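You operate a simulated robot arm through the tools that you are given. There is no shell and no other tool.

You are at the controls of a simulated robot arm. One attempt, no reset.

TASK
Set a snap of the job card's colour on the blue band's end mark.
Fine: change the tube, zero the counter first; black tube in the rack; swing the head away before the band goes in the yellow tray. Where these are worked on the way, their far stop is far enough and under half their travel is too little: press head.

Only the result counts: the job must be done as asked and must still hold three seconds after the hand-in. Knocking over, shifting, dropping, spilling or breaking anything else fails it.

THE ROBOT
A 6-joint arm with a two-finger parallel gripper, fixed in place. Base frame: the origin is at the foot of the arm, x ahead of it, y to its left, z up; the work surface is at about z = 80. Units: cm, degrees, N and s.
With the tool pointing down near the work surface it reaches from about 24 to 64 cm from the base axis. Its first joint turns from -66.0 to 66.0 degrees. Payload 2.7 kg.
The tool frame sits at the grasp point between the pads (the TCP): z along the fingers, y along the line on which they close. The tips reach 2.3 cm beyond it. Largest opening 9.4 cm; finger width 3.8, thickness 1; the body of the gripper, 5.4 by 9.6 cm, starts 3.9 cm behind the TCP.
Orientation is that of the tool frame in the base frame, as a unit quaternion [w, x, y, z]. With the fingers straight down and closing along the base's y, the tool's x points along the base's -x, its y along +y and its z along -z.

THE INTERFACE
- The arm moves only by the tool arm_command. Its argument "plan" is a list of rows, each a list of 7 numbers: the turn, a rotation vector about the tool's x, y, z in units of 120 degrees (1.0 is 120 degrees), then the shift along the tool's x, y, z in units of 250 mm (1.0 is 250 mm), then the gripper command, from -1 (shut) to 1 (fully open), values between in proportion. In form: [[rx, ry, rz, x, y, z, fingers], ...]. A call has 1 to 20 rows; each row is the pose to reach, as a shift and turn from the pose commanded when the call began, along the tool's axes at that moment. A call with a number of a shift or a turn outside -1 to 1 is refused whole. Each row takes 0.2 s and may step no farther than 5 cm and 8.6 degrees from the row before; otherwise, or with a gripper value out of range, the whole call is refused. Where a pose cannot be reached the arm comes as near as it can. A force on the tool above 90 N (or 10 N above the force at the start of the call, whichever is more), or a blocked arm, ends the call early, and 0.2 s more pass. The fingers move at their own pace (about 4.5 cm/s each) and stop on an object; they squeeze with about 40 N. The grip force told is the motor's: it shows also when the fingers shut on nothing. Time passes only in rows, and 0.2 s behind the last, so rows that repeat a pose let the fingers close. It gives the time, the measured TCP pose, the force on the tool (base axes), the opening and the grip force at its end, in the units of the frame above (readings bear some noise), with the torque about the TCP (base axes, N m) and any sound that the robot's microphone picked up, and new pictures: "pictures" is both (left out), scene, wrist or none.
- Cameras (640 x 400 px; columns grow to the right, rows downward): "scene" is fixed at [5.81, -42.03, 141.15]; the picture's right is [0.90, -0.43, 0.00], its down [-0.21, -0.44, -0.87] and it looks along [0.38, 0.79, -0.49] (base axes); focal length 315 px, centre (320, 200). "wrist" rides on the gripper at [8.6, 1.6, -7.5] in the tool frame; the picture's right is [-0.18, 0.98, 0.00], its down [-0.58, -0.11, -0.81] and it looks along [-0.79, -0.15, 0.59] (tool axes); focal length 243 px, centre (320, 200). There is no depth. A picture from a camera that has moved, and an enlarged one, comes with that camera's place and axes in the base frame and with its lens.
- close_up(camera, box): a new picture of the part [left, top, right, bottom] of that camera's present view, enlarged. No time passes.
- close_job(): hands the job in; it is judged then, once.

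Nothing tells you positions but the pictures and the camera data. Unless the task says otherwise, let go and move clear before handing in.

The tools are called as name(argument=value, ...) on one line, values as JSON. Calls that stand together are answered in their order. arm_command: Moves the arm, as the interface text tells. Its arguments: {"type":"object","properties":{"plan":{"type":"array","items":{"type":"array","items":{"type":"number"}}},"pictures":{"type":"string","enum":["both","scene","wrist","none"]}},"required":["plan"]} The other tools are called the same way: close_up (camera, box) takes an enlarged picture of a part of a camera's view; close_job () hands the job in.

At the start:

```text
t: 0.0
ee_pos: [27.57, 22.99, 126.35]
tool_rot: [0.001, 0.0, 1.0, 0.0]
force: [-0.1, -0.1, 1.0]
torque: [-0.04, 0.02, 0.01]
grip_width: 9.39
gripper_force: 0.1
```

scene: 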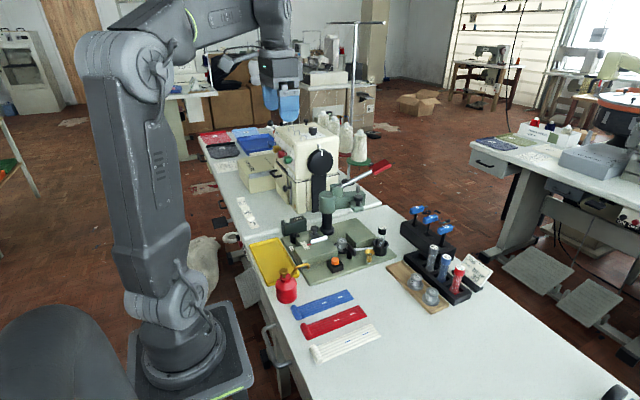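
wrist: 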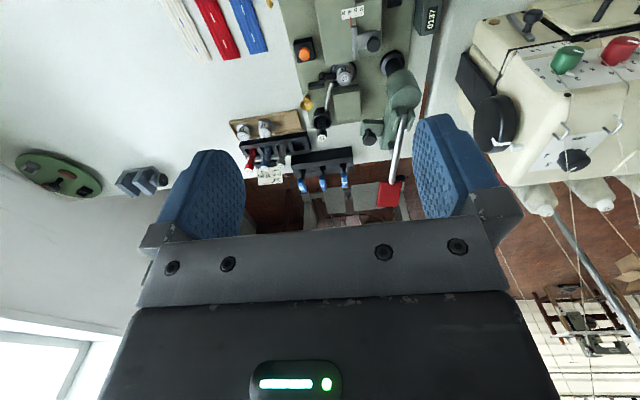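

I see a bench with a snap press, three bands (blue, red, white), a rack with tubes, a job card, a counter and a yellow tray. I'll look closer at the parts before moving anything.

close_up(camera="scene", box=[230, 180, 400, 290])

close_up(camera="scene", box=[380, 190, 510, 320])

close_up(camera="scene", box=[250, 270, 400, 370])

close_up(camera="wrist", box=[220, 0, 460, 200])

close_up(camera="scene", box=[190, 110, 400, 240])

```text
3.64 times, centred on (315, 235) of scene
camera zoom: at [5.81, -42.03, 141.15], right [0.9, -0.43, 0.0], down [-0.21, -0.44, -0.87], along [0.38, 0.79, -0.49], focal length 1147 px, centre (338, 73)
```

zoom: 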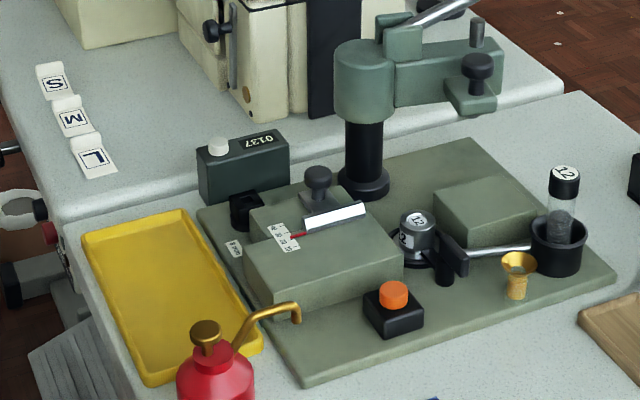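

```text
3.08 times, centred on (445, 255) of scene
camera zoom: at [5.81, -42.03, 141.15], right [0.9, -0.43, 0.0], down [-0.21, -0.44, -0.87], along [0.38, 0.79, -0.49], focal length 970 px, centre (-65, 31)
```

zoom: 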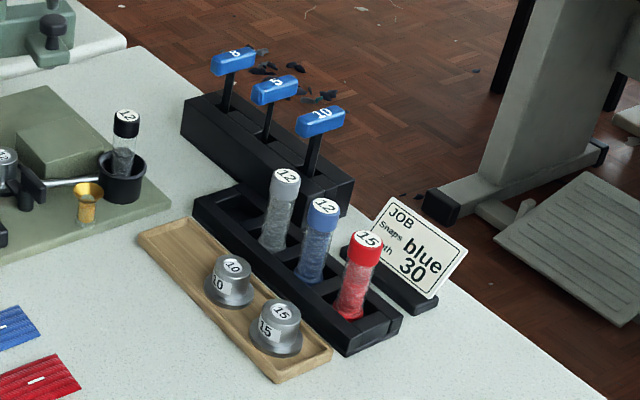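

```text
4.00 times, centred on (325, 320) of scene
camera zoom: at [5.81, -42.03, 141.15], right [0.9, -0.43, 0.0], down [-0.21, -0.44, -0.87], along [0.38, 0.79, -0.49], focal length 1262 px, centre (300, -280)
```

zoom: 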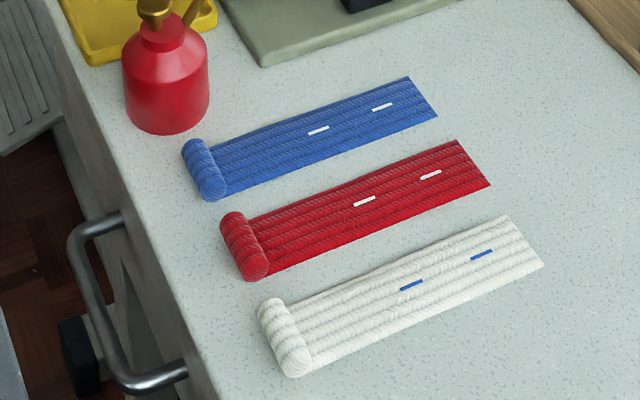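

```text
2.00 times, centred on (340, 100) of wrist
camera zoom: at [18.71, 24.59, 133.82], right [0.18, 0.98, 0.0], down [0.58, -0.11, 0.81], along [0.79, -0.15, -0.59], focal length 485 px, centre (280, 400)
```

zoom: 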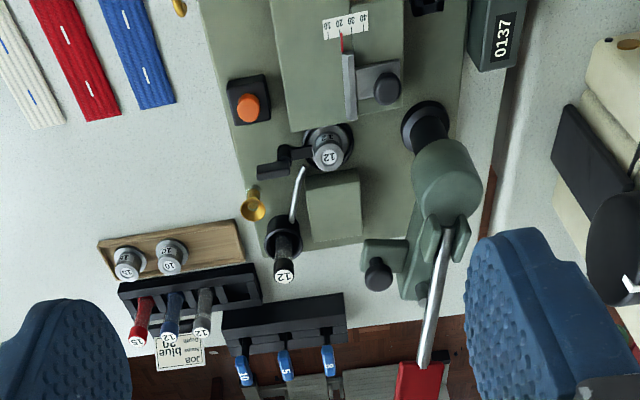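

```text
3.05 times, centred on (295, 175) of scene
camera zoom: at [5.81, -42.03, 141.15], right [0.9, -0.43, 0.0], down [-0.21, -0.44, -0.87], along [0.38, 0.79, -0.49], focal length 961 px, centre (396, 276)
```

zoom: 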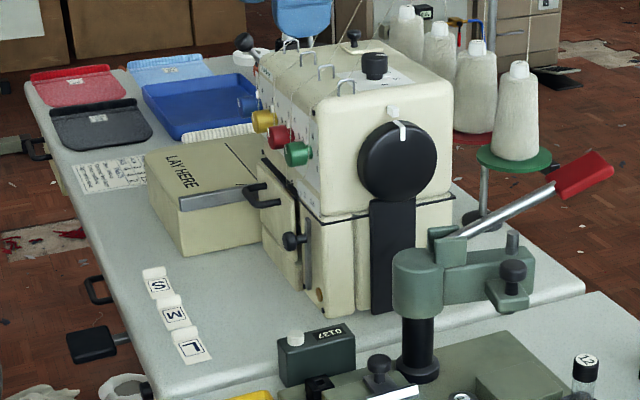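

Next I'll look harder at the card, the press, the fence and the counter.

close_up(camera="scene", box=[455, 250, 495, 290])

close_up(camera="scene", box=[275, 210, 325, 260])

close_up(camera="scene", box=[325, 220, 395, 280])

close_up(camera="wrist", box=[330, 0, 450, 75])

close_up(camera="wrist", box=[285, 60, 425, 150])

close_up(camera="scene", box=[310, 150, 400, 220])

```text
10.00 times, centred on (475, 270) of scene
camera zoom: at [5.81, -42.03, 141.15], right [0.9, -0.43, 0.0], down [-0.21, -0.44, -0.87], along [0.38, 0.79, -0.49], focal length 3154 px, centre (-1230, -500)
```

zoom: 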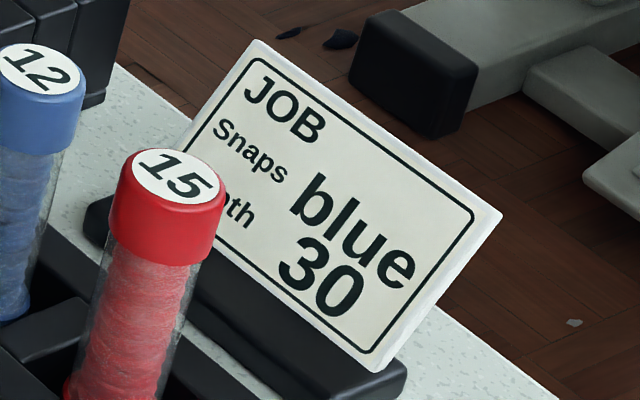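

```text
8.00 times, centred on (300, 235) of scene
camera zoom: at [5.81, -42.03, 141.15], right [0.9, -0.43, 0.0], down [-0.21, -0.44, -0.87], along [0.38, 0.79, -0.49], focal length 2523 px, centre (480, -80)
```

zoom: 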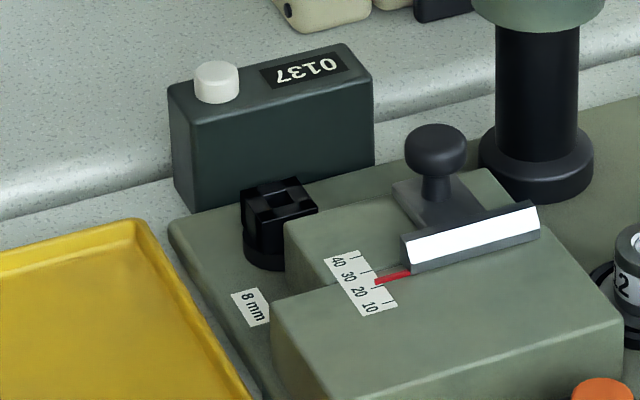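

```text
6.67 times, centred on (360, 250) of scene
camera zoom: at [5.81, -42.03, 141.15], right [0.9, -0.43, 0.0], down [-0.21, -0.44, -0.87], along [0.38, 0.79, -0.49], focal length 2103 px, centre (53, -133)
```

zoom: 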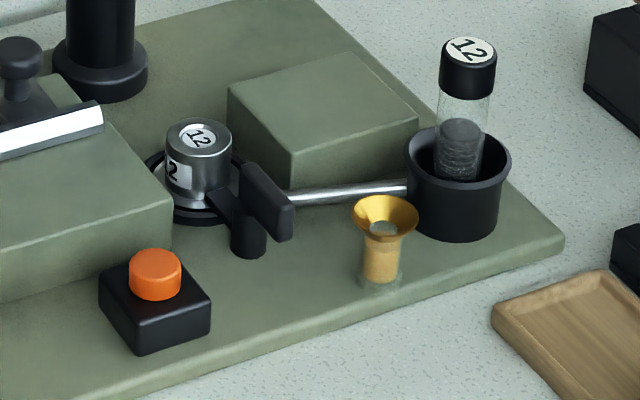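

```text
5.33 times, centred on (390, 38) of wrist
camera zoom: at [18.71, 24.59, 133.82], right [0.18, 0.98, 0.0], down [0.58, -0.11, 0.81], along [0.79, -0.15, -0.59], focal length 1294 px, centre (-53, 1067)
```

zoom: 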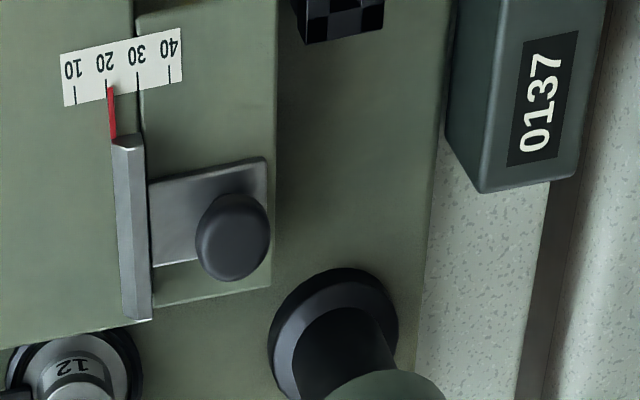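

```text
4.44 times, centred on (355, 105) of wrist
camera zoom: at [18.71, 24.59, 133.82], right [0.18, 0.98, 0.0], down [0.58, -0.11, 0.81], along [0.79, -0.15, -0.59], focal length 1078 px, centre (164, 622)
```

zoom: 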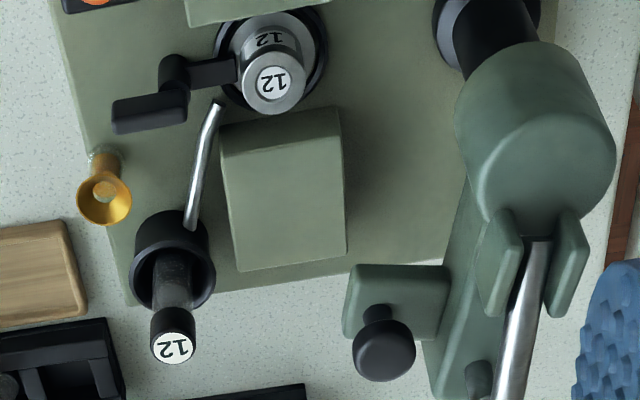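

```text
5.71 times, centred on (355, 185) of scene
camera zoom: at [5.81, -42.03, 141.15], right [0.9, -0.43, 0.0], down [-0.21, -0.44, -0.87], along [0.38, 0.79, -0.49], focal length 1802 px, centre (120, 286)
```

zoom: 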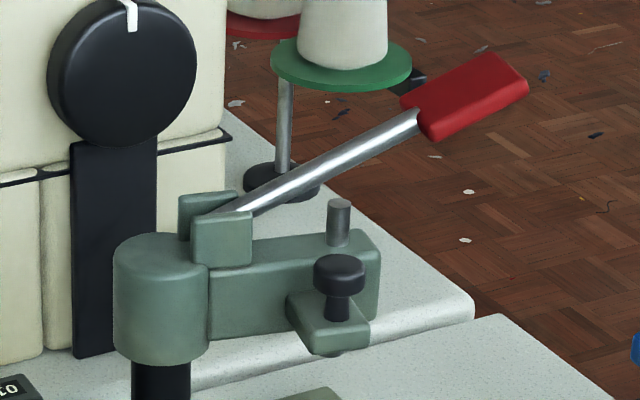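

The card reads "Snaps blue, depth 30", the counter shows 0137, and the fence pointer is at about 20. I'll raise the view over the press by tilting the wrist to study the mechanism.

arm_command(plan=[[0, 0.066, 0, -0.09, 0.0, 0.08, 1], [0, 0.133, 0, -0.18, 0.01, 0.16, 1], [0, 0.2, 0, -0.28, 0.02, 0.24, 1], [0, 0.266, 0, -0.36, 0.02, 0.32, 1], [0, 0.333, 0, -0.44, 0.02, 0.4, 1], [0, 0.333, 0, -0.44, 0.02, 0.4, 1]])

```text
t: 1.4
ee_pos: [35.69, 22.84, 113.2]
tool_rot: [-0.34, 0.0, 0.94, 0.001]
force: [-0.8, -0.4, 0.2]
torque: [-0.01, 0.01, -0.01]
grip_width: 9.39
gripper_force: 0.0
out of reach, approached as far as the arm can: row 4, 5, 6
camera wrist: at [33.71, 24.44, 124.4], right [0.14, 0.98, -0.12], down [0.96, -0.11, 0.25], along [0.23, -0.15, -0.96], focal length 243 px, centre (320, 200)
```

scene: 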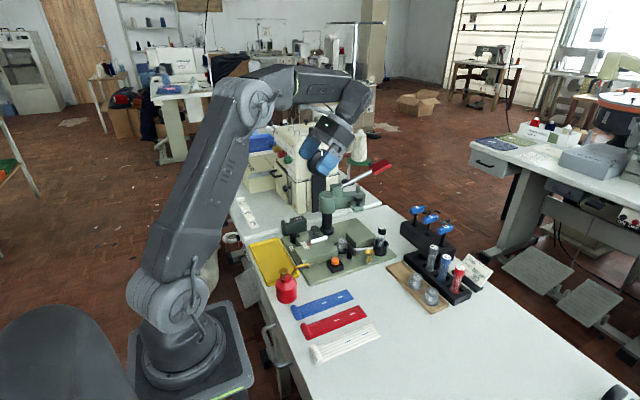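
wrist: 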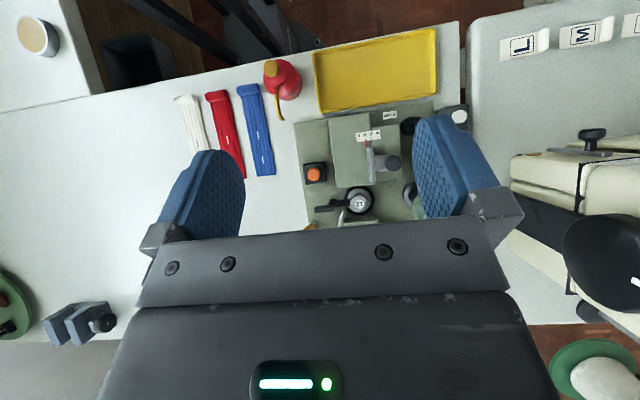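

The overhead view works; I'll enlarge the fence and die area.

close_up(camera="wrist", box=[290, 90, 430, 235])

close_up(camera="wrist", box=[230, 20, 480, 180])

```text
2.76 times, centred on (360, 162) of wrist
camera zoom: at [33.71, 24.44, 124.4], right [0.14, 0.98, -0.12], down [0.96, -0.11, 0.25], along [0.23, -0.15, -0.96], focal length 669 px, centre (210, 303)
```

zoom: 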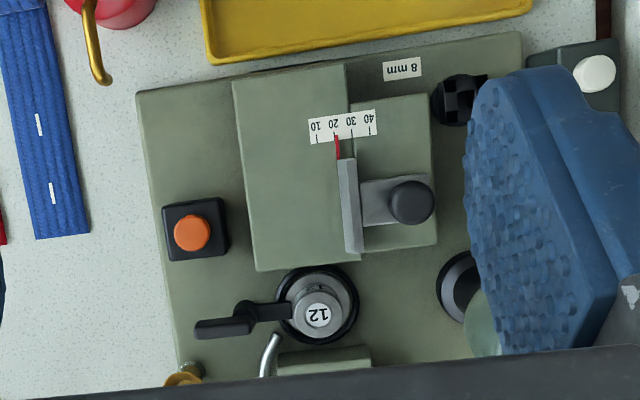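

```text
2.50 times, centred on (355, 100) of wrist
camera zoom: at [33.71, 24.44, 124.4], right [0.14, 0.98, -0.12], down [0.96, -0.11, 0.25], along [0.23, -0.15, -0.96], focal length 606 px, centre (232, 450)
```

zoom: 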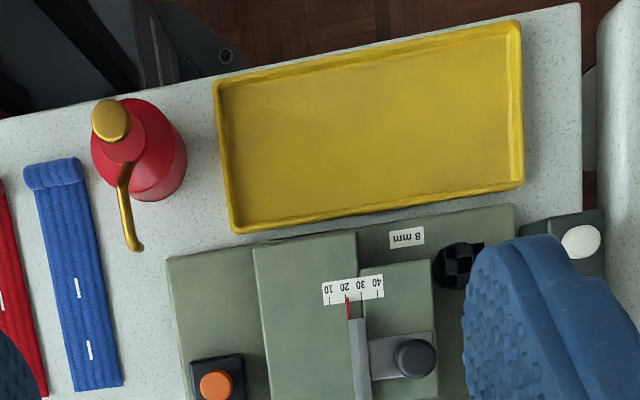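

The fence slides along y and the die is at about (45, 25, 83.7). I'll untilt and turn the wrist to look at the press head from the front.

arm_command(plan=[[0, -0.066, 0, 0, 0, 0, 1], [0, -0.133, 0, 0, 0, 0, 1], [0, -0.2, 0, 0, 0, 0, 1], [0, -0.266, 0, 0, 0, 0, 1], [0, -0.333, 0, 0, 0, 0, 1]], pictures="none")

```text
t: 2.6
ee_pos: [35.76, 22.99, 113.25]
tool_rot: [0.002, 0.0, 1.0, 0.001]
force: [-0.1, 0.7, 0.2]
torque: [-0.01, 0.0, -0.01]
grip_width: 9.42
gripper_force: 0.1
```

Now I turn the wrist and move to the front of the press.

arm_command(plan=[[0, 0, -0.068, -0.05, -0.06, 0, 1], [0, 0, -0.136, -0.1, -0.12, 0.0, 1], [0, 0, -0.204, -0.15, -0.18, 0.0, 1], [0, 0, -0.272, -0.2, -0.24, 0.03, 1], [0, 0, -0.34, -0.25, -0.3, 0.05, 1], [0, 0, -0.408, -0.3, -0.36, 0.07, 1], [0, 0, -0.476, -0.35, -0.4, 0.1, 1], [0, 0, -0.544, -0.4, -0.44, 0.12, 1], [0, 0, -0.612, -0.44, -0.44, 0.12, 1], [0, 0, -0.68, -0.48, -0.44, 0.12, 1], [0, 0, -0.75, -0.48, -0.44, 0.12, 1], [0, 0, -0.75, -0.48, -0.44, 0.12, 1]])

close_up(camera="wrist", box=[220, 60, 440, 220])

```text
t: 5.2
ee_pos: [47.84, 11.93, 110.21]
tool_rot: [-0.001, 0.708, -0.706, 0.001]
force: [-0.2, -0.8, -0.2]
torque: [-0.02, 0.02, 0.06]
grip_width: 9.39
gripper_force: 0.0
camera wrist: at [46.04, 3.22, 117.54], right [-0.98, 0.18, 0.0], down [0.11, 0.58, 0.81], along [0.15, 0.79, -0.59], focal length 243 px, centre (320, 200)
```

scene: 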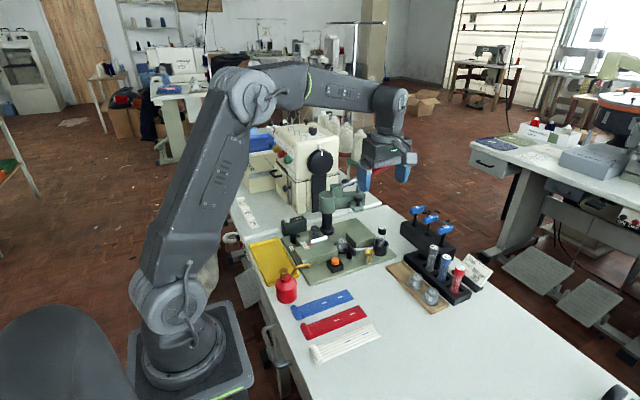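
wrist: 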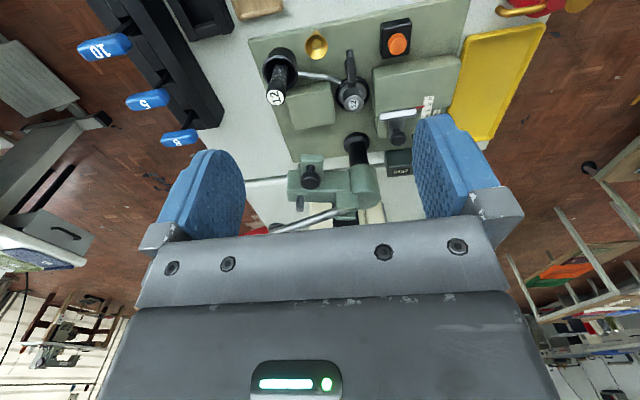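

```text
2.50 times, centred on (330, 140) of wrist
camera zoom: at [46.04, 3.22, 117.54], right [-0.98, 0.18, 0.0], down [0.11, 0.58, 0.81], along [0.15, 0.79, -0.59], focal length 606 px, centre (295, 350)
```

zoom: 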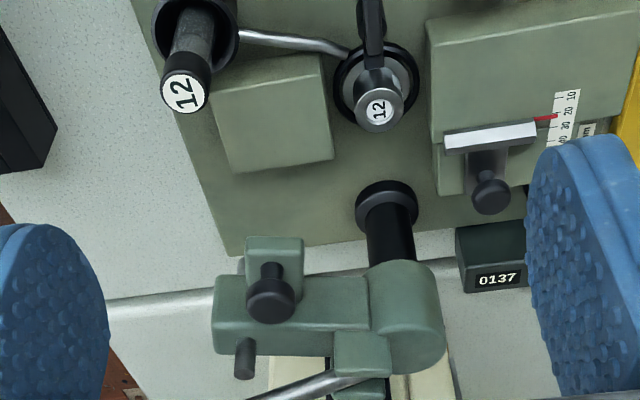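

The head's arm points to about −9° from +x, its tab knob is at about (51.9, 27.9, 95.5), and the counter's white button is at about (33.1, 40.0, 86). Zeroing the counter comes first, so I'll move toward its button with the fingers closing.

arm_command(plan=[[0, 0, 0, -0.13, 0.1, 0.0, -1], [0, 0, 0, -0.27, 0.2, 0.0, -1], [0, 0, 0, -0.4, 0.3, 0.03, -1], [0, 0, 0, -0.53, 0.4, 0.07, -1], [0, 0, 0, -0.67, 0.5, 0.12, -1], [0, 0, 0, -0.8, 0.59, 0.2, -1], [0, 0, 0, -0.95, 0.59, 0.3, -1], [0, 0, 0, -1.0, 0.59, 0.4, -1], [0, 0, 0, -1.0, 0.59, 0.4, -1]])

```text
t: 7.2
ee_pos: [33.09, 37.06, 100.27]
tool_rot: [0.002, -0.707, 0.708, 0.0]
force: [0.3, 0.2, -0.4]
torque: [0.01, 0.0, -0.02]
grip_width: 0.0
gripper_force: 39.6
camera wrist: at [31.29, 28.41, 107.6], right [-0.98, 0.18, 0.0], down [0.11, 0.58, 0.81], along [0.15, 0.79, -0.59], focal length 243 px, centre (320, 200)
```

scene: 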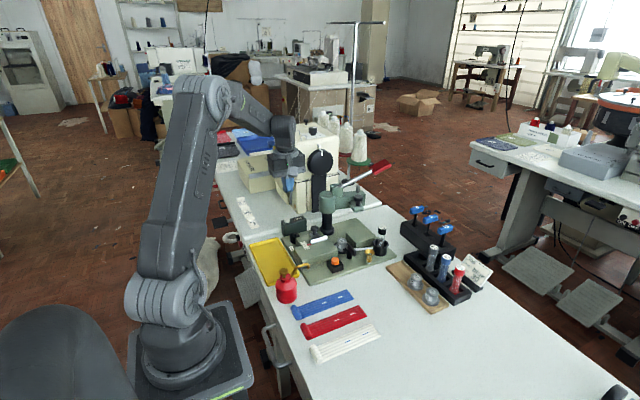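
wrist: 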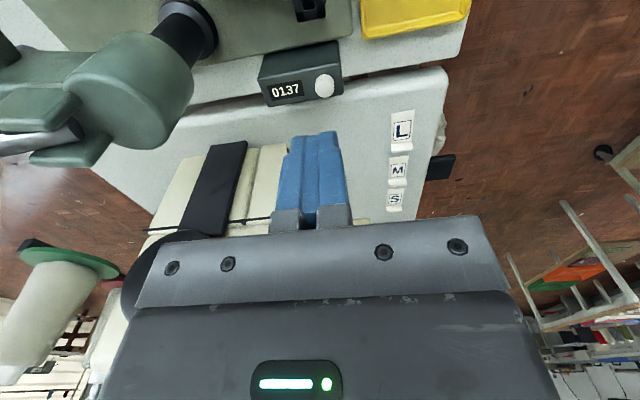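

The button sits at (33.0, 40.0), z about 86. I'll lower to just above it, then press.

arm_command(plan=[[0, 0, 0, -0.118, 0.002, 0.1, -1], [0, 0, 0, -0.118, 0.003, 0.25, -1], [0, 0, 0, -0.118, 0.003, 0.4, -1], [0, 0, 0, -0.118, 0.003, 0.44, -1], [0, 0, 0, -0.118, 0.003, 0.44, -1]])

close_up(camera="scene", box=[265, 190, 325, 250])

```text
t: 8.4
ee_pos: [33.02, 40.02, 89.1]
tool_rot: [-0.003, 0.707, -0.707, 0.001]
force: [-0.3, 0.8, 0.6]
torque: [-0.03, -0.01, 0.01]
grip_width: 0.0
gripper_force: 40.0
camera wrist: at [31.38, 31.38, 96.51], right [-0.98, 0.18, 0.0], down [0.11, 0.58, 0.81], along [0.15, 0.79, -0.59], focal length 243 px, centre (320, 200)
```

scene: 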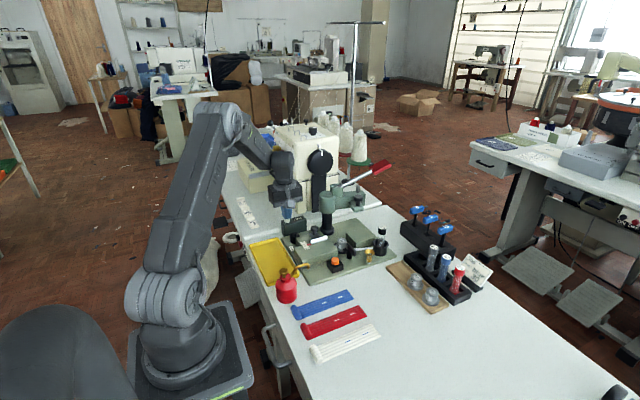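
wrist: 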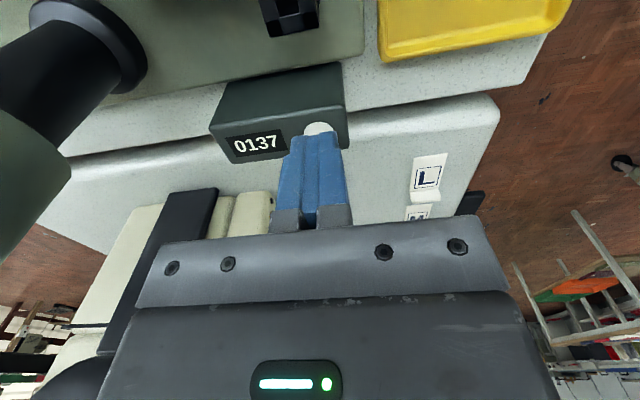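

```text
6.67 times, centred on (295, 220) of scene
camera zoom: at [5.81, -42.03, 141.15], right [0.9, -0.43, 0.0], down [-0.21, -0.44, -0.87], along [0.38, 0.79, -0.49], focal length 2103 px, centre (487, 67)
```

zoom: 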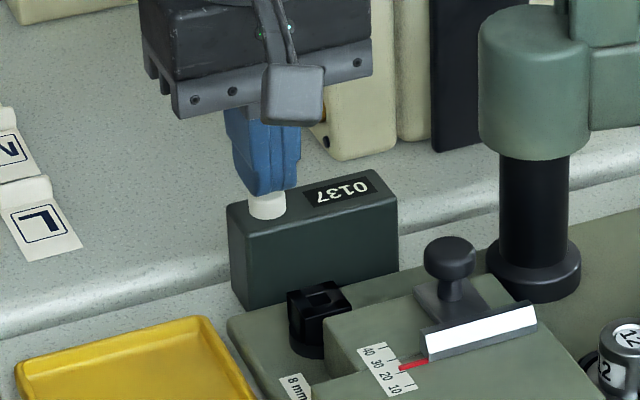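

The closed fingertips are right above the white button. I'll press down in small steps and watch the force.

arm_command(plan=[[0, 0, 0, 0, 0, 0.01, -1], [0, 0, 0, 0, 0, 0.02, -1], [0, 0, 0, 0, 0, 0.03, -1], [0, 0, 0, 0, 0, 0.04, -1], [0, 0, 0, 0, 0, 0.05, -1], [0, 0, 0, 0, 0, 0.06, -1]], pictures="wrist")

close_up(camera="wrist", box=[200, 60, 380, 200])

```text
t: 9.8
ee_pos: [32.98, 39.97, 87.75]
tool_rot: [0.002, -0.706, 0.708, -0.001]
force: [-1.3, -5.3, 13.7]
torque: [-0.07, -0.01, 0.04]
grip_width: 0.01
gripper_force: 39.6
heard: click
camera wrist: at [31.3, 31.23, 95.14], right [-0.98, 0.18, 0.0], down [0.11, 0.58, 0.81], along [0.15, 0.79, -0.59], focal length 243 px, centre (320, 200)
```

wrist: 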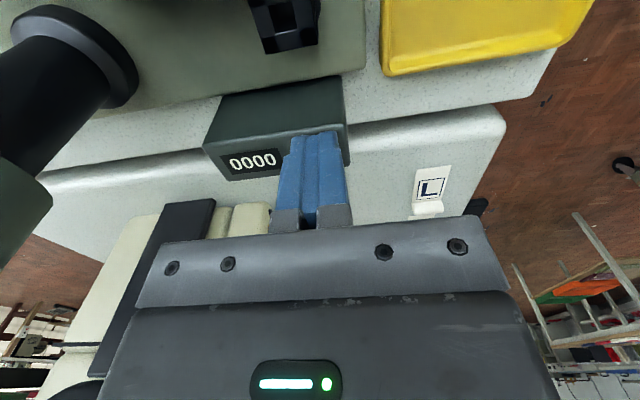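

```text
2.86 times, centred on (290, 130) of wrist
camera zoom: at [31.3, 31.23, 95.14], right [-0.98, 0.18, 0.0], down [0.11, 0.58, 0.81], along [0.15, 0.79, -0.59], focal length 693 px, centre (406, 400)
```

zoom: 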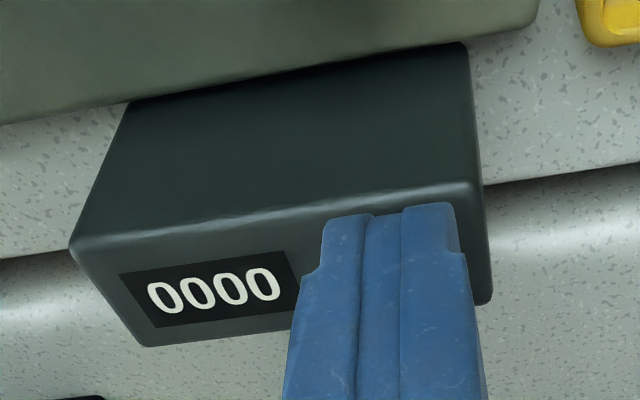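

The counter now reads 0000. I'll lift and carry the gripper over to above the black tube at about (54.7, 18.9), cap top about 89.

arm_command(plan=[[0, 0, 0, 0, 0, -0.19, -1], [0, 0, 0, 0, 0, -0.38, -1], [0, 0, 0, 0, 0, -0.57, -1], [0, 0, 0, 0, 0, -0.76, -1], [0, 0, 0, 0, 0, -0.9, -1], [0, 0, 0, 0.13, -0.13, -0.92, -0.1], [0, 0, 0, 0.26, -0.26, -0.92, -0.1], [0, 0, 0, 0.39, -0.39, -0.92, -0.1], [0, 0, 0, 0.52, -0.52, -0.92, -0.1], [0, 0, 0, 0.65, -0.65, -0.92, -0.1], [0, 0, 0, 0.75, -0.77, -0.88, -0.1], [0, 0, 0, 0.843, -0.868, -0.8, -0.1], [0, 0, 0, 0.843, -0.868, -0.65, -0.1], [0, 0, 0, 0.843, -0.868, -0.5, -0.1], [0, 0, 0, 0.843, -0.868, -0.4, -0.1], [0, 0, 0, 0.843, -0.868, -0.4, -0.1]])

close_up(camera="wrist", box=[220, 60, 440, 220])

close_up(camera="scene", box=[340, 190, 430, 270])

```text
t: 13.2
ee_pos: [54.61, 18.91, 97.98]
tool_rot: [0.002, -0.707, 0.707, -0.001]
force: [0.0, 0.5, 0.7]
torque: [0.02, -0.01, -0.01]
grip_width: 4.24
gripper_force: 0.1
camera wrist: at [52.9, 10.23, 105.23], right [-0.98, 0.18, 0.0], down [0.11, 0.58, 0.81], along [0.15, 0.79, -0.59], focal length 243 px, centre (320, 200)
```

scene: 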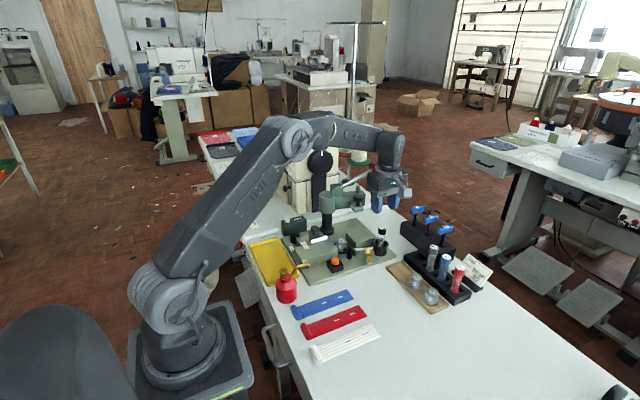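
wrist: 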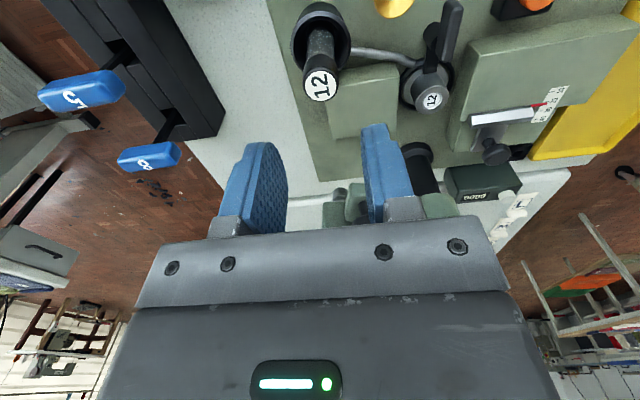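

```text
2.50 times, centred on (330, 140) of wrist
camera zoom: at [52.9, 10.23, 105.23], right [-0.98, 0.18, 0.0], down [0.11, 0.58, 0.81], along [0.15, 0.79, -0.59], focal length 606 px, centre (295, 350)
```

zoom: 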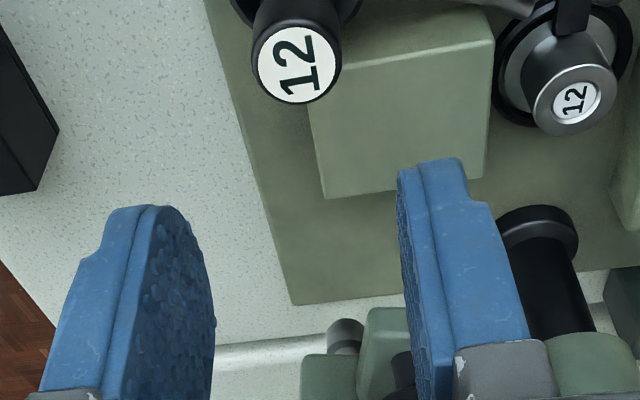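

```text
5.00 times, centred on (385, 230) of scene
camera zoom: at [5.81, -42.04, 141.15], right [0.9, -0.43, 0.0], down [-0.21, -0.44, -0.87], along [0.38, 0.79, -0.49], focal length 1577 px, centre (-5, 50)
```

zoom: 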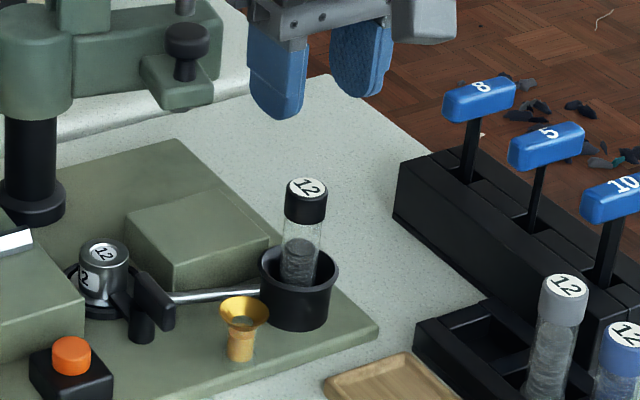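

The tube stands upright at about (54.6, 19.0) with its cap top at 89. I'll descend with the fingers on either side and close on the cap.

arm_command(plan=[[0, 0, 0, 0, 0, 0.15, -0.1], [0, 0, 0, 0, 0, 0.3, -0.1], [0, 0, 0, 0, 0, 0.38, -0.1], [0, 0, 0, 0, 0, 0.41, -0.1], [0, 0, 0, 0, 0, 0.41, -0.1]])

close_up(camera="scene", box=[340, 190, 430, 270])

close_up(camera="wrist", box=[220, 60, 440, 220])

```text
t: 14.4
ee_pos: [54.79, 18.94, 87.66]
tool_rot: [0.001, -0.706, 0.708, -0.001]
force: [-0.4, 0.3, 0.0]
torque: [-0.03, -0.03, 0.01]
grip_width: 4.24
gripper_force: 0.0
camera wrist: at [53.08, 10.21, 95.02], right [-0.98, 0.18, 0.0], down [0.11, 0.58, 0.81], along [0.15, 0.79, -0.59], focal length 243 px, centre (320, 200)
```

scene: 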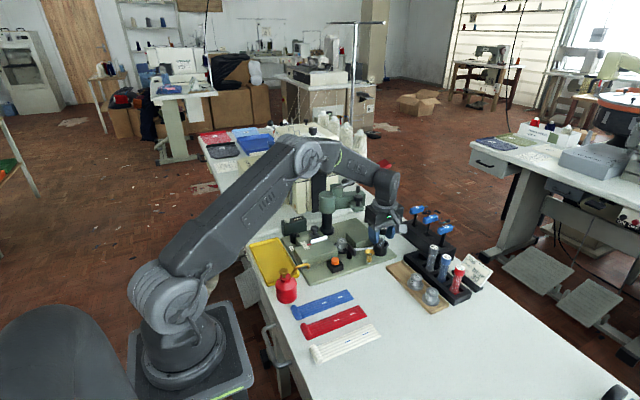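
wrist: 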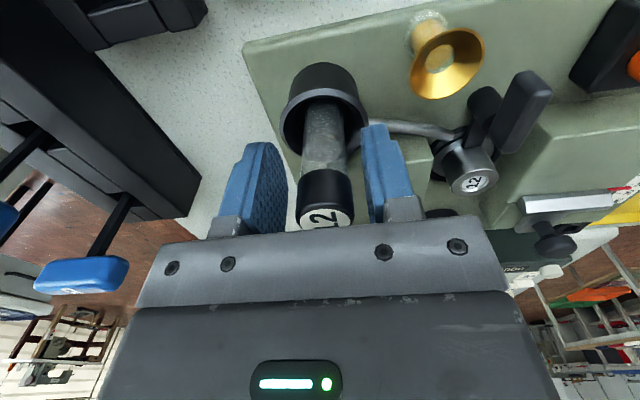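

```text
5.00 times, centred on (385, 230) of scene
camera zoom: at [5.81, -42.03, 141.15], right [0.9, -0.43, 0.0], down [-0.21, -0.44, -0.87], along [0.38, 0.79, -0.49], focal length 1577 px, centre (-5, 50)
```

zoom: 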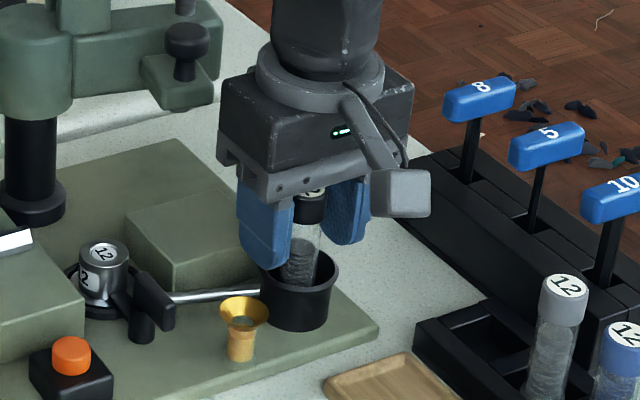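

```text
2.50 times, centred on (330, 140) of wrist
camera zoom: at [53.08, 10.21, 95.02], right [-0.98, 0.18, 0.0], down [0.11, 0.58, 0.81], along [0.15, 0.79, -0.59], focal length 606 px, centre (295, 350)
```

zoom: 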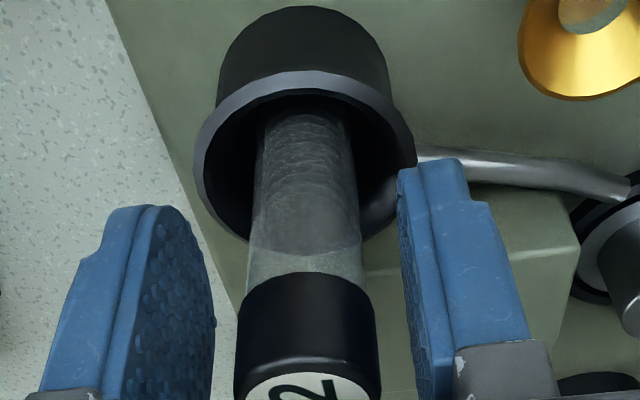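

The fingers straddle the tube, so I'll close on it and lift.

arm_command(plan=[[0, 0, 0, 0, 0, 0, -1], [0, 0, 0, 0, 0, 0, -1], [0, 0, 0, 0, 0, 0, -1], [0, 0, 0, 0, 0, -0.05, -1], [0, 0, 0, 0, 0, -0.15, -1], [0, 0, 0, 0, 0, -0.3, -1], [0, 0, 0, 0, 0, -0.45, -1], [0, 0, 0, 0, 0, -0.45, -1]])

close_up(camera="scene", box=[340, 170, 460, 270])

```text
t: 16.2
ee_pos: [54.58, 18.88, 98.66]
tool_rot: [-0.001, 0.707, -0.707, 0.001]
force: [-0.8, -0.4, -0.7]
torque: [-0.02, 0.01, 0.0]
grip_width: 2.27
gripper_force: 40.0
camera wrist: at [52.87, 10.15, 106.1], right [-0.98, 0.18, 0.0], down [0.11, 0.58, 0.81], along [0.15, 0.79, -0.59], focal length 243 px, centre (320, 200)
```

scene: 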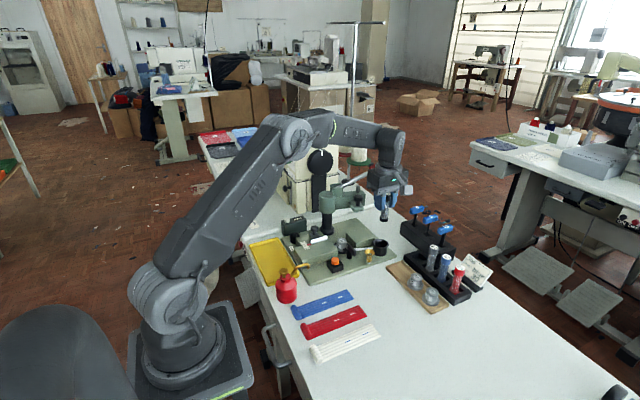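
wrist: 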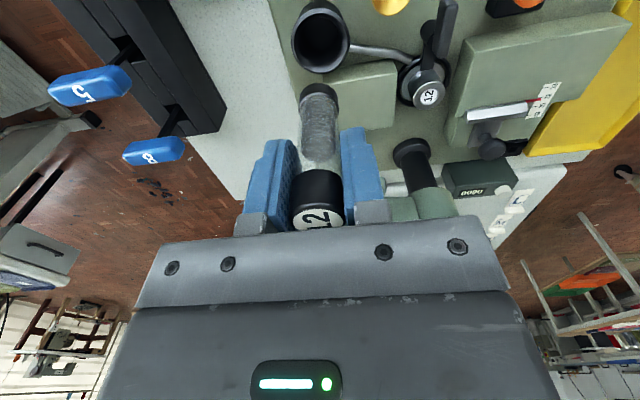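

```text
4.00 times, centred on (400, 220) of scene
camera zoom: at [5.81, -42.03, 141.15], right [0.9, -0.43, 0.0], down [-0.21, -0.44, -0.87], along [0.38, 0.79, -0.49], focal length 1262 px, centre (0, 120)
```

zoom: 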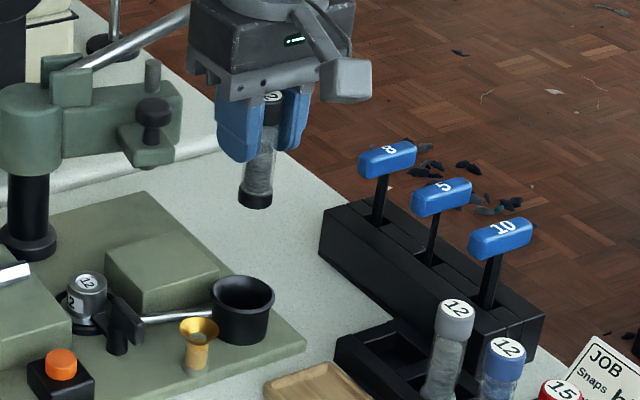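

The black tube is in hand and the cup is empty. I'll carry it above the empty rack slot, which I take to be near (62.4, 10.6), and check the aim.

arm_command(plan=[[0, 0, 0, 0.1, -0.1, 0, -1], [0, 0, 0, 0.2, -0.2, 0, -1], [0, 0, 0, 0.332, -0.308, 0, -1], [0, 0, 0, 0.332, -0.308, 0, -1]])

close_up(camera="wrist", box=[200, 0, 440, 200])

close_up(camera="scene", box=[390, 190, 500, 300])

```text
t: 17.2
ee_pos: [62.3, 10.65, 98.55]
tool_rot: [-0.001, 0.708, -0.706, 0.001]
force: [-1.0, -0.2, -0.7]
torque: [0.01, -0.05, 0.01]
grip_width: 2.25
gripper_force: 39.6
camera wrist: at [60.64, 1.85, 105.99], right [-0.98, 0.18, 0.0], down [0.11, 0.58, 0.81], along [0.15, 0.79, -0.59], focal length 243 px, centre (320, 200)
```

scene: 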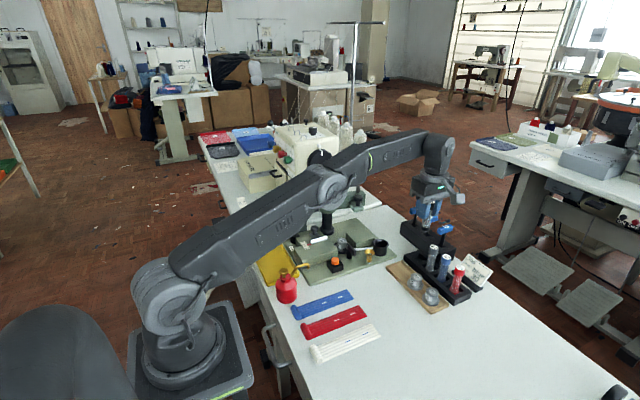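
wrist: 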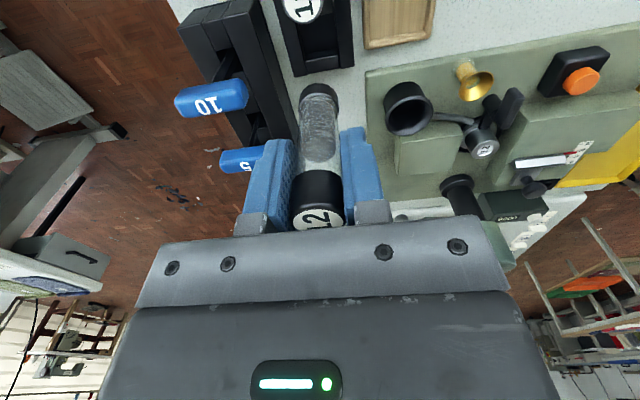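

```text
2.00 times, centred on (320, 100) of wrist
camera zoom: at [60.64, 1.85, 105.99], right [-0.98, 0.18, 0.0], down [0.11, 0.58, 0.81], along [0.15, 0.79, -0.59], focal length 485 px, centre (320, 400)
```

zoom: 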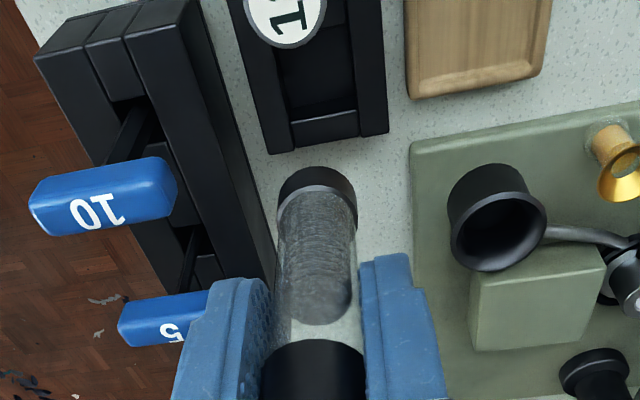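

```text
3.64 times, centred on (445, 245) of scene
camera zoom: at [5.81, -42.04, 141.15], right [0.9, -0.43, 0.0], down [-0.21, -0.44, -0.87], along [0.38, 0.79, -0.49], focal length 1147 px, centre (-134, 36)
```

zoom: 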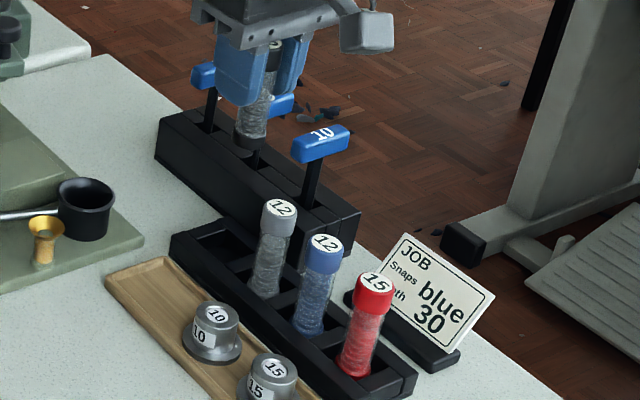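

The aim over the slot is good (slot centre about 62.4, 10.7). I'll lower the tube into it gently.

arm_command(plan=[[0, 0, 0, 0, -0.002, 0.12, -1], [0, 0, 0, 0, -0.002, 0.24, -1], [0, 0, 0, 0, -0.002, 0.34, -1], [0, 0, 0, 0, -0.002, 0.4, -1], [0, 0, 0, 0, -0.002, 0.43, -1], [0, 0, 0, 0, -0.002, 0.44, -1], [0, 0, 0, 0, -0.002, 0.446, -1]])

close_up(camera="scene", box=[390, 190, 500, 300])

close_up(camera="wrist", box=[200, 0, 440, 200])

```text
t: 18.8
ee_pos: [62.46, 10.55, 87.61]
tool_rot: [-0.001, 0.708, -0.707, 0.001]
force: [-0.5, 0.4, -0.8]
torque: [0.02, 0.01, 0.01]
grip_width: 2.27
gripper_force: 39.6
camera wrist: at [60.68, 1.88, 94.93], right [-0.98, 0.18, 0.0], down [0.11, 0.58, 0.81], along [0.15, 0.79, -0.59], focal length 243 px, centre (320, 200)
```

scene: 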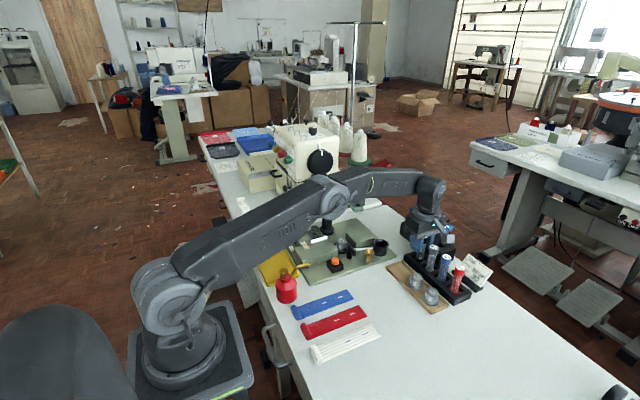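
wrist: 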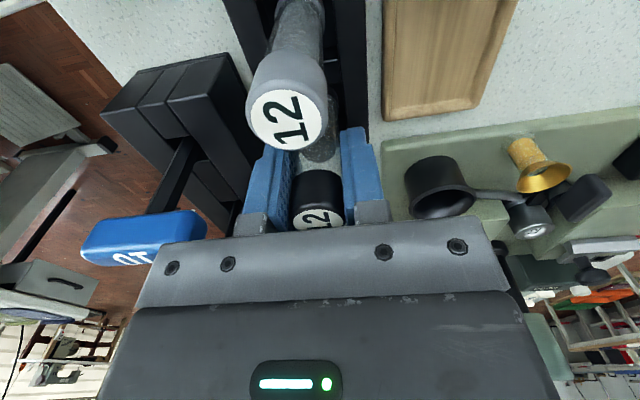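

```text
3.64 times, centred on (445, 245) of scene
camera zoom: at [5.81, -42.03, 141.15], right [0.9, -0.43, 0.0], down [-0.21, -0.44, -0.87], along [0.38, 0.79, -0.49], focal length 1147 px, centre (-134, 36)
```

zoom: 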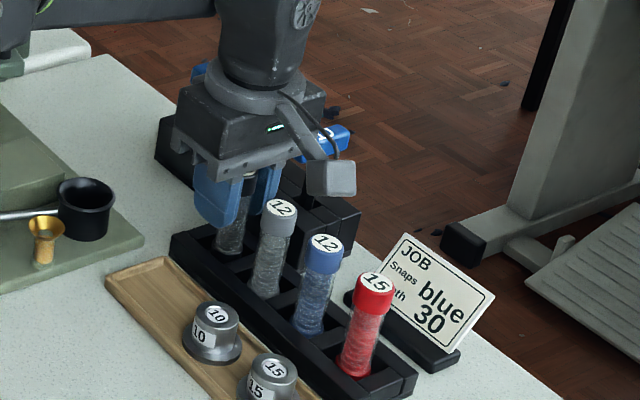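

```text
2.00 times, centred on (320, 100) of wrist
camera zoom: at [60.68, 1.88, 94.93], right [-0.98, 0.18, 0.0], down [0.11, 0.58, 0.81], along [0.15, 0.79, -0.59], focal length 485 px, centre (320, 400)
```

zoom: 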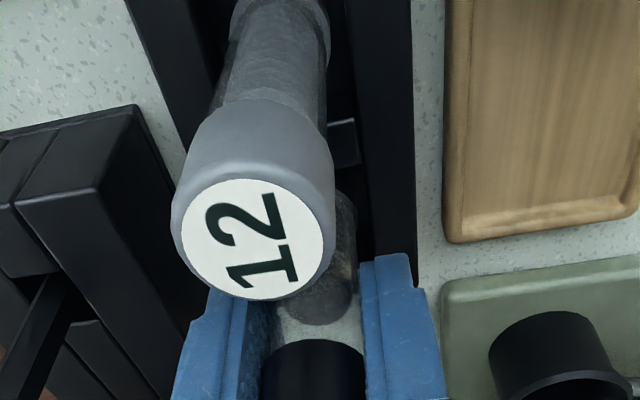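

The tube is inside the slot but not yet on the floor. I'll go down in millimetre steps and watch the force.

arm_command(plan=[[0, 0, 0, 0, 0, 0.004, -1], [0, 0, 0, 0, 0, 0.008, -1], [0, 0, 0, 0, 0, 0.012, -1], [0, 0, 0, 0, 0, 0.016, -1]], pictures="none")

```text
t: 19.8
ee_pos: [62.46, 10.64, 87.13]
tool_rot: [0.001, -0.707, 0.707, -0.001]
force: [-1.0, 0.0, -1.2]
torque: [-0.01, -0.01, 0.03]
grip_width: 2.3
gripper_force: 40.1
```

arm_command(plan=[[0, 0, 0, 0, 0, 0.004, -1], [0, 0, 0, 0, 0, 0.008, -1], [0, 0, 0, 0, 0, 0.012, -1]], pictures="none")

```text
t: 20.6
ee_pos: [62.51, 10.5, 86.79]
tool_rot: [0.002, -0.707, 0.707, -0.001]
force: [0.6, 0.3, -1.2]
torque: [0.02, 0.04, -0.01]
grip_width: 2.3
gripper_force: 40.0
```

arm_command(plan=[[0, 0, 0, 0, 0, 0.004, -1], [0, 0, 0, 0, 0, 0.008, -1], [0, 0, 0, 0, 0, 0.012, -1]], pictures="wrist")

close_up(camera="scene", box=[420, 220, 470, 280])

```text
t: 21.4
ee_pos: [62.5, 10.68, 86.82]
tool_rot: [-0.002, 0.707, -0.707, 0.001]
force: [-2.9, -0.2, 7.0]
torque: [-0.06, 0.18, 0.0]
grip_width: 2.27
gripper_force: 39.4
camera wrist: at [60.74, 1.89, 94.04], right [-0.98, 0.18, 0.0], down [0.11, 0.58, 0.81], along [0.15, 0.79, -0.59], focal length 243 px, centre (320, 200)
```

wrist: 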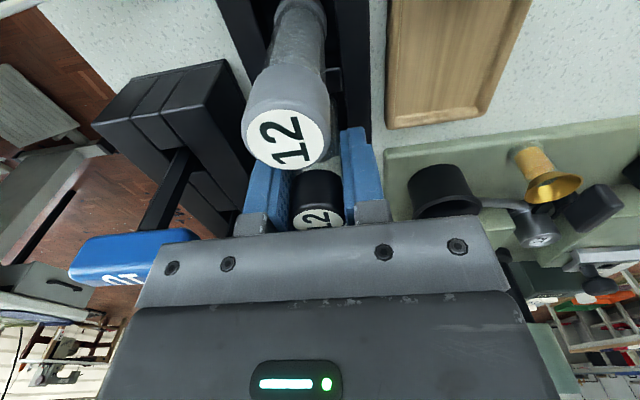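

```text
6.67 times, centred on (445, 250) of scene
camera zoom: at [5.79, -42.04, 141.15], right [0.9, -0.43, 0.0], down [-0.21, -0.44, -0.87], along [0.38, 0.79, -0.49], focal length 2103 px, centre (-513, -133)
```

zoom: 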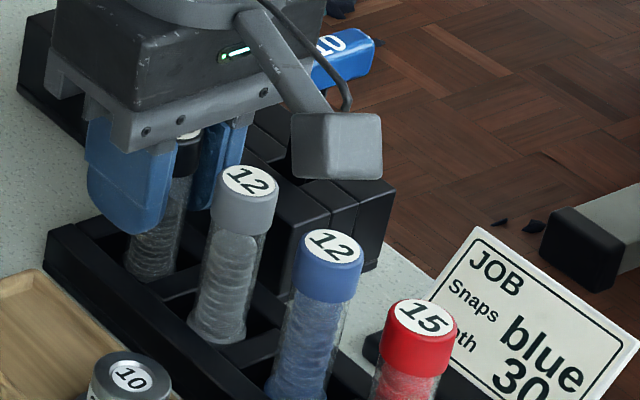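

The tube touched the slot floor (7 N). I'll ease off, open the fingers and rise straight up.

arm_command(plan=[[0, 0, 0, 0, 0, -0.008, -1], [0, 0, 0, 0, 0, -0.008, -0.3], [0, 0, 0, 0, 0, -0.008, -0.1], [0, 0, 0, 0, 0, -0.008, -0.1], [0, 0, 0, 0, 0, -0.1, -0.1], [0, 0, 0, 0, 0, -0.25, -0.1], [0, 0, 0, 0, 0, -0.4, -0.1], [0, 0, 0, 0, 0, -0.4, -0.1]])

close_up(camera="scene", box=[390, 190, 500, 300])

close_up(camera="wrist", box=[200, 0, 440, 200])

```text
t: 23.2
ee_pos: [62.45, 10.65, 96.6]
tool_rot: [0.002, -0.707, 0.707, -0.002]
force: [-0.7, 0.6, 1.4]
torque: [-0.05, 0.0, 0.0]
grip_width: 4.24
gripper_force: 0.0
camera wrist: at [60.77, 2.0, 104.07], right [-0.98, 0.18, 0.0], down [0.11, 0.58, 0.81], along [0.15, 0.79, -0.59], focal length 243 px, centre (320, 200)
```

scene: 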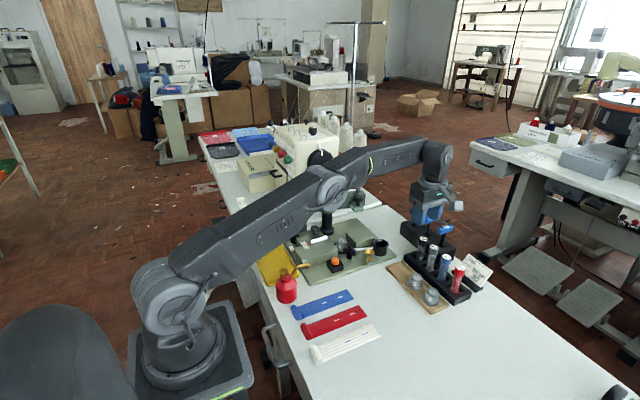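
wrist: 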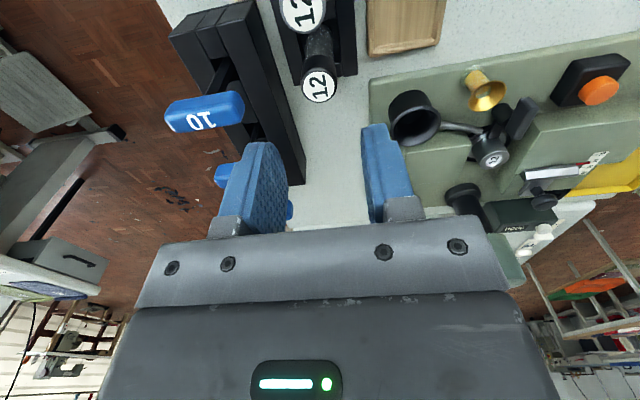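

```text
3.64 times, centred on (445, 245) of scene
camera zoom: at [5.81, -42.03, 141.15], right [0.9, -0.43, 0.0], down [-0.21, -0.44, -0.87], along [0.38, 0.79, -0.49], focal length 1147 px, centre (-134, 36)
```

zoom: 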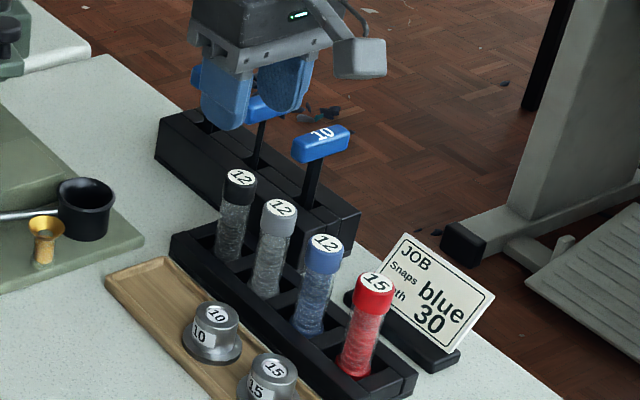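

```text
2.00 times, centred on (320, 100) of wrist
camera zoom: at [60.77, 2.0, 104.07], right [-0.98, 0.18, 0.0], down [0.11, 0.58, 0.81], along [0.15, 0.79, -0.59], focal length 485 px, centre (320, 400)
```

zoom: 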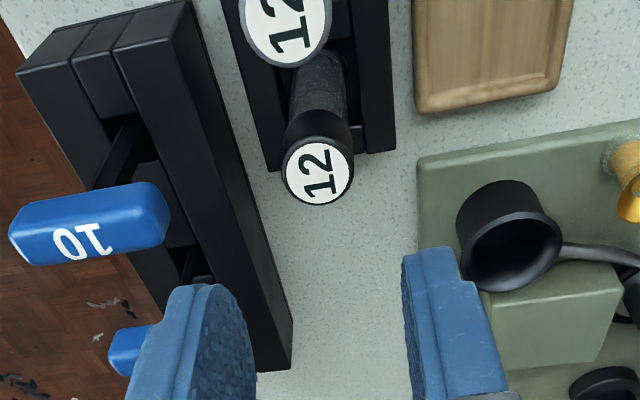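

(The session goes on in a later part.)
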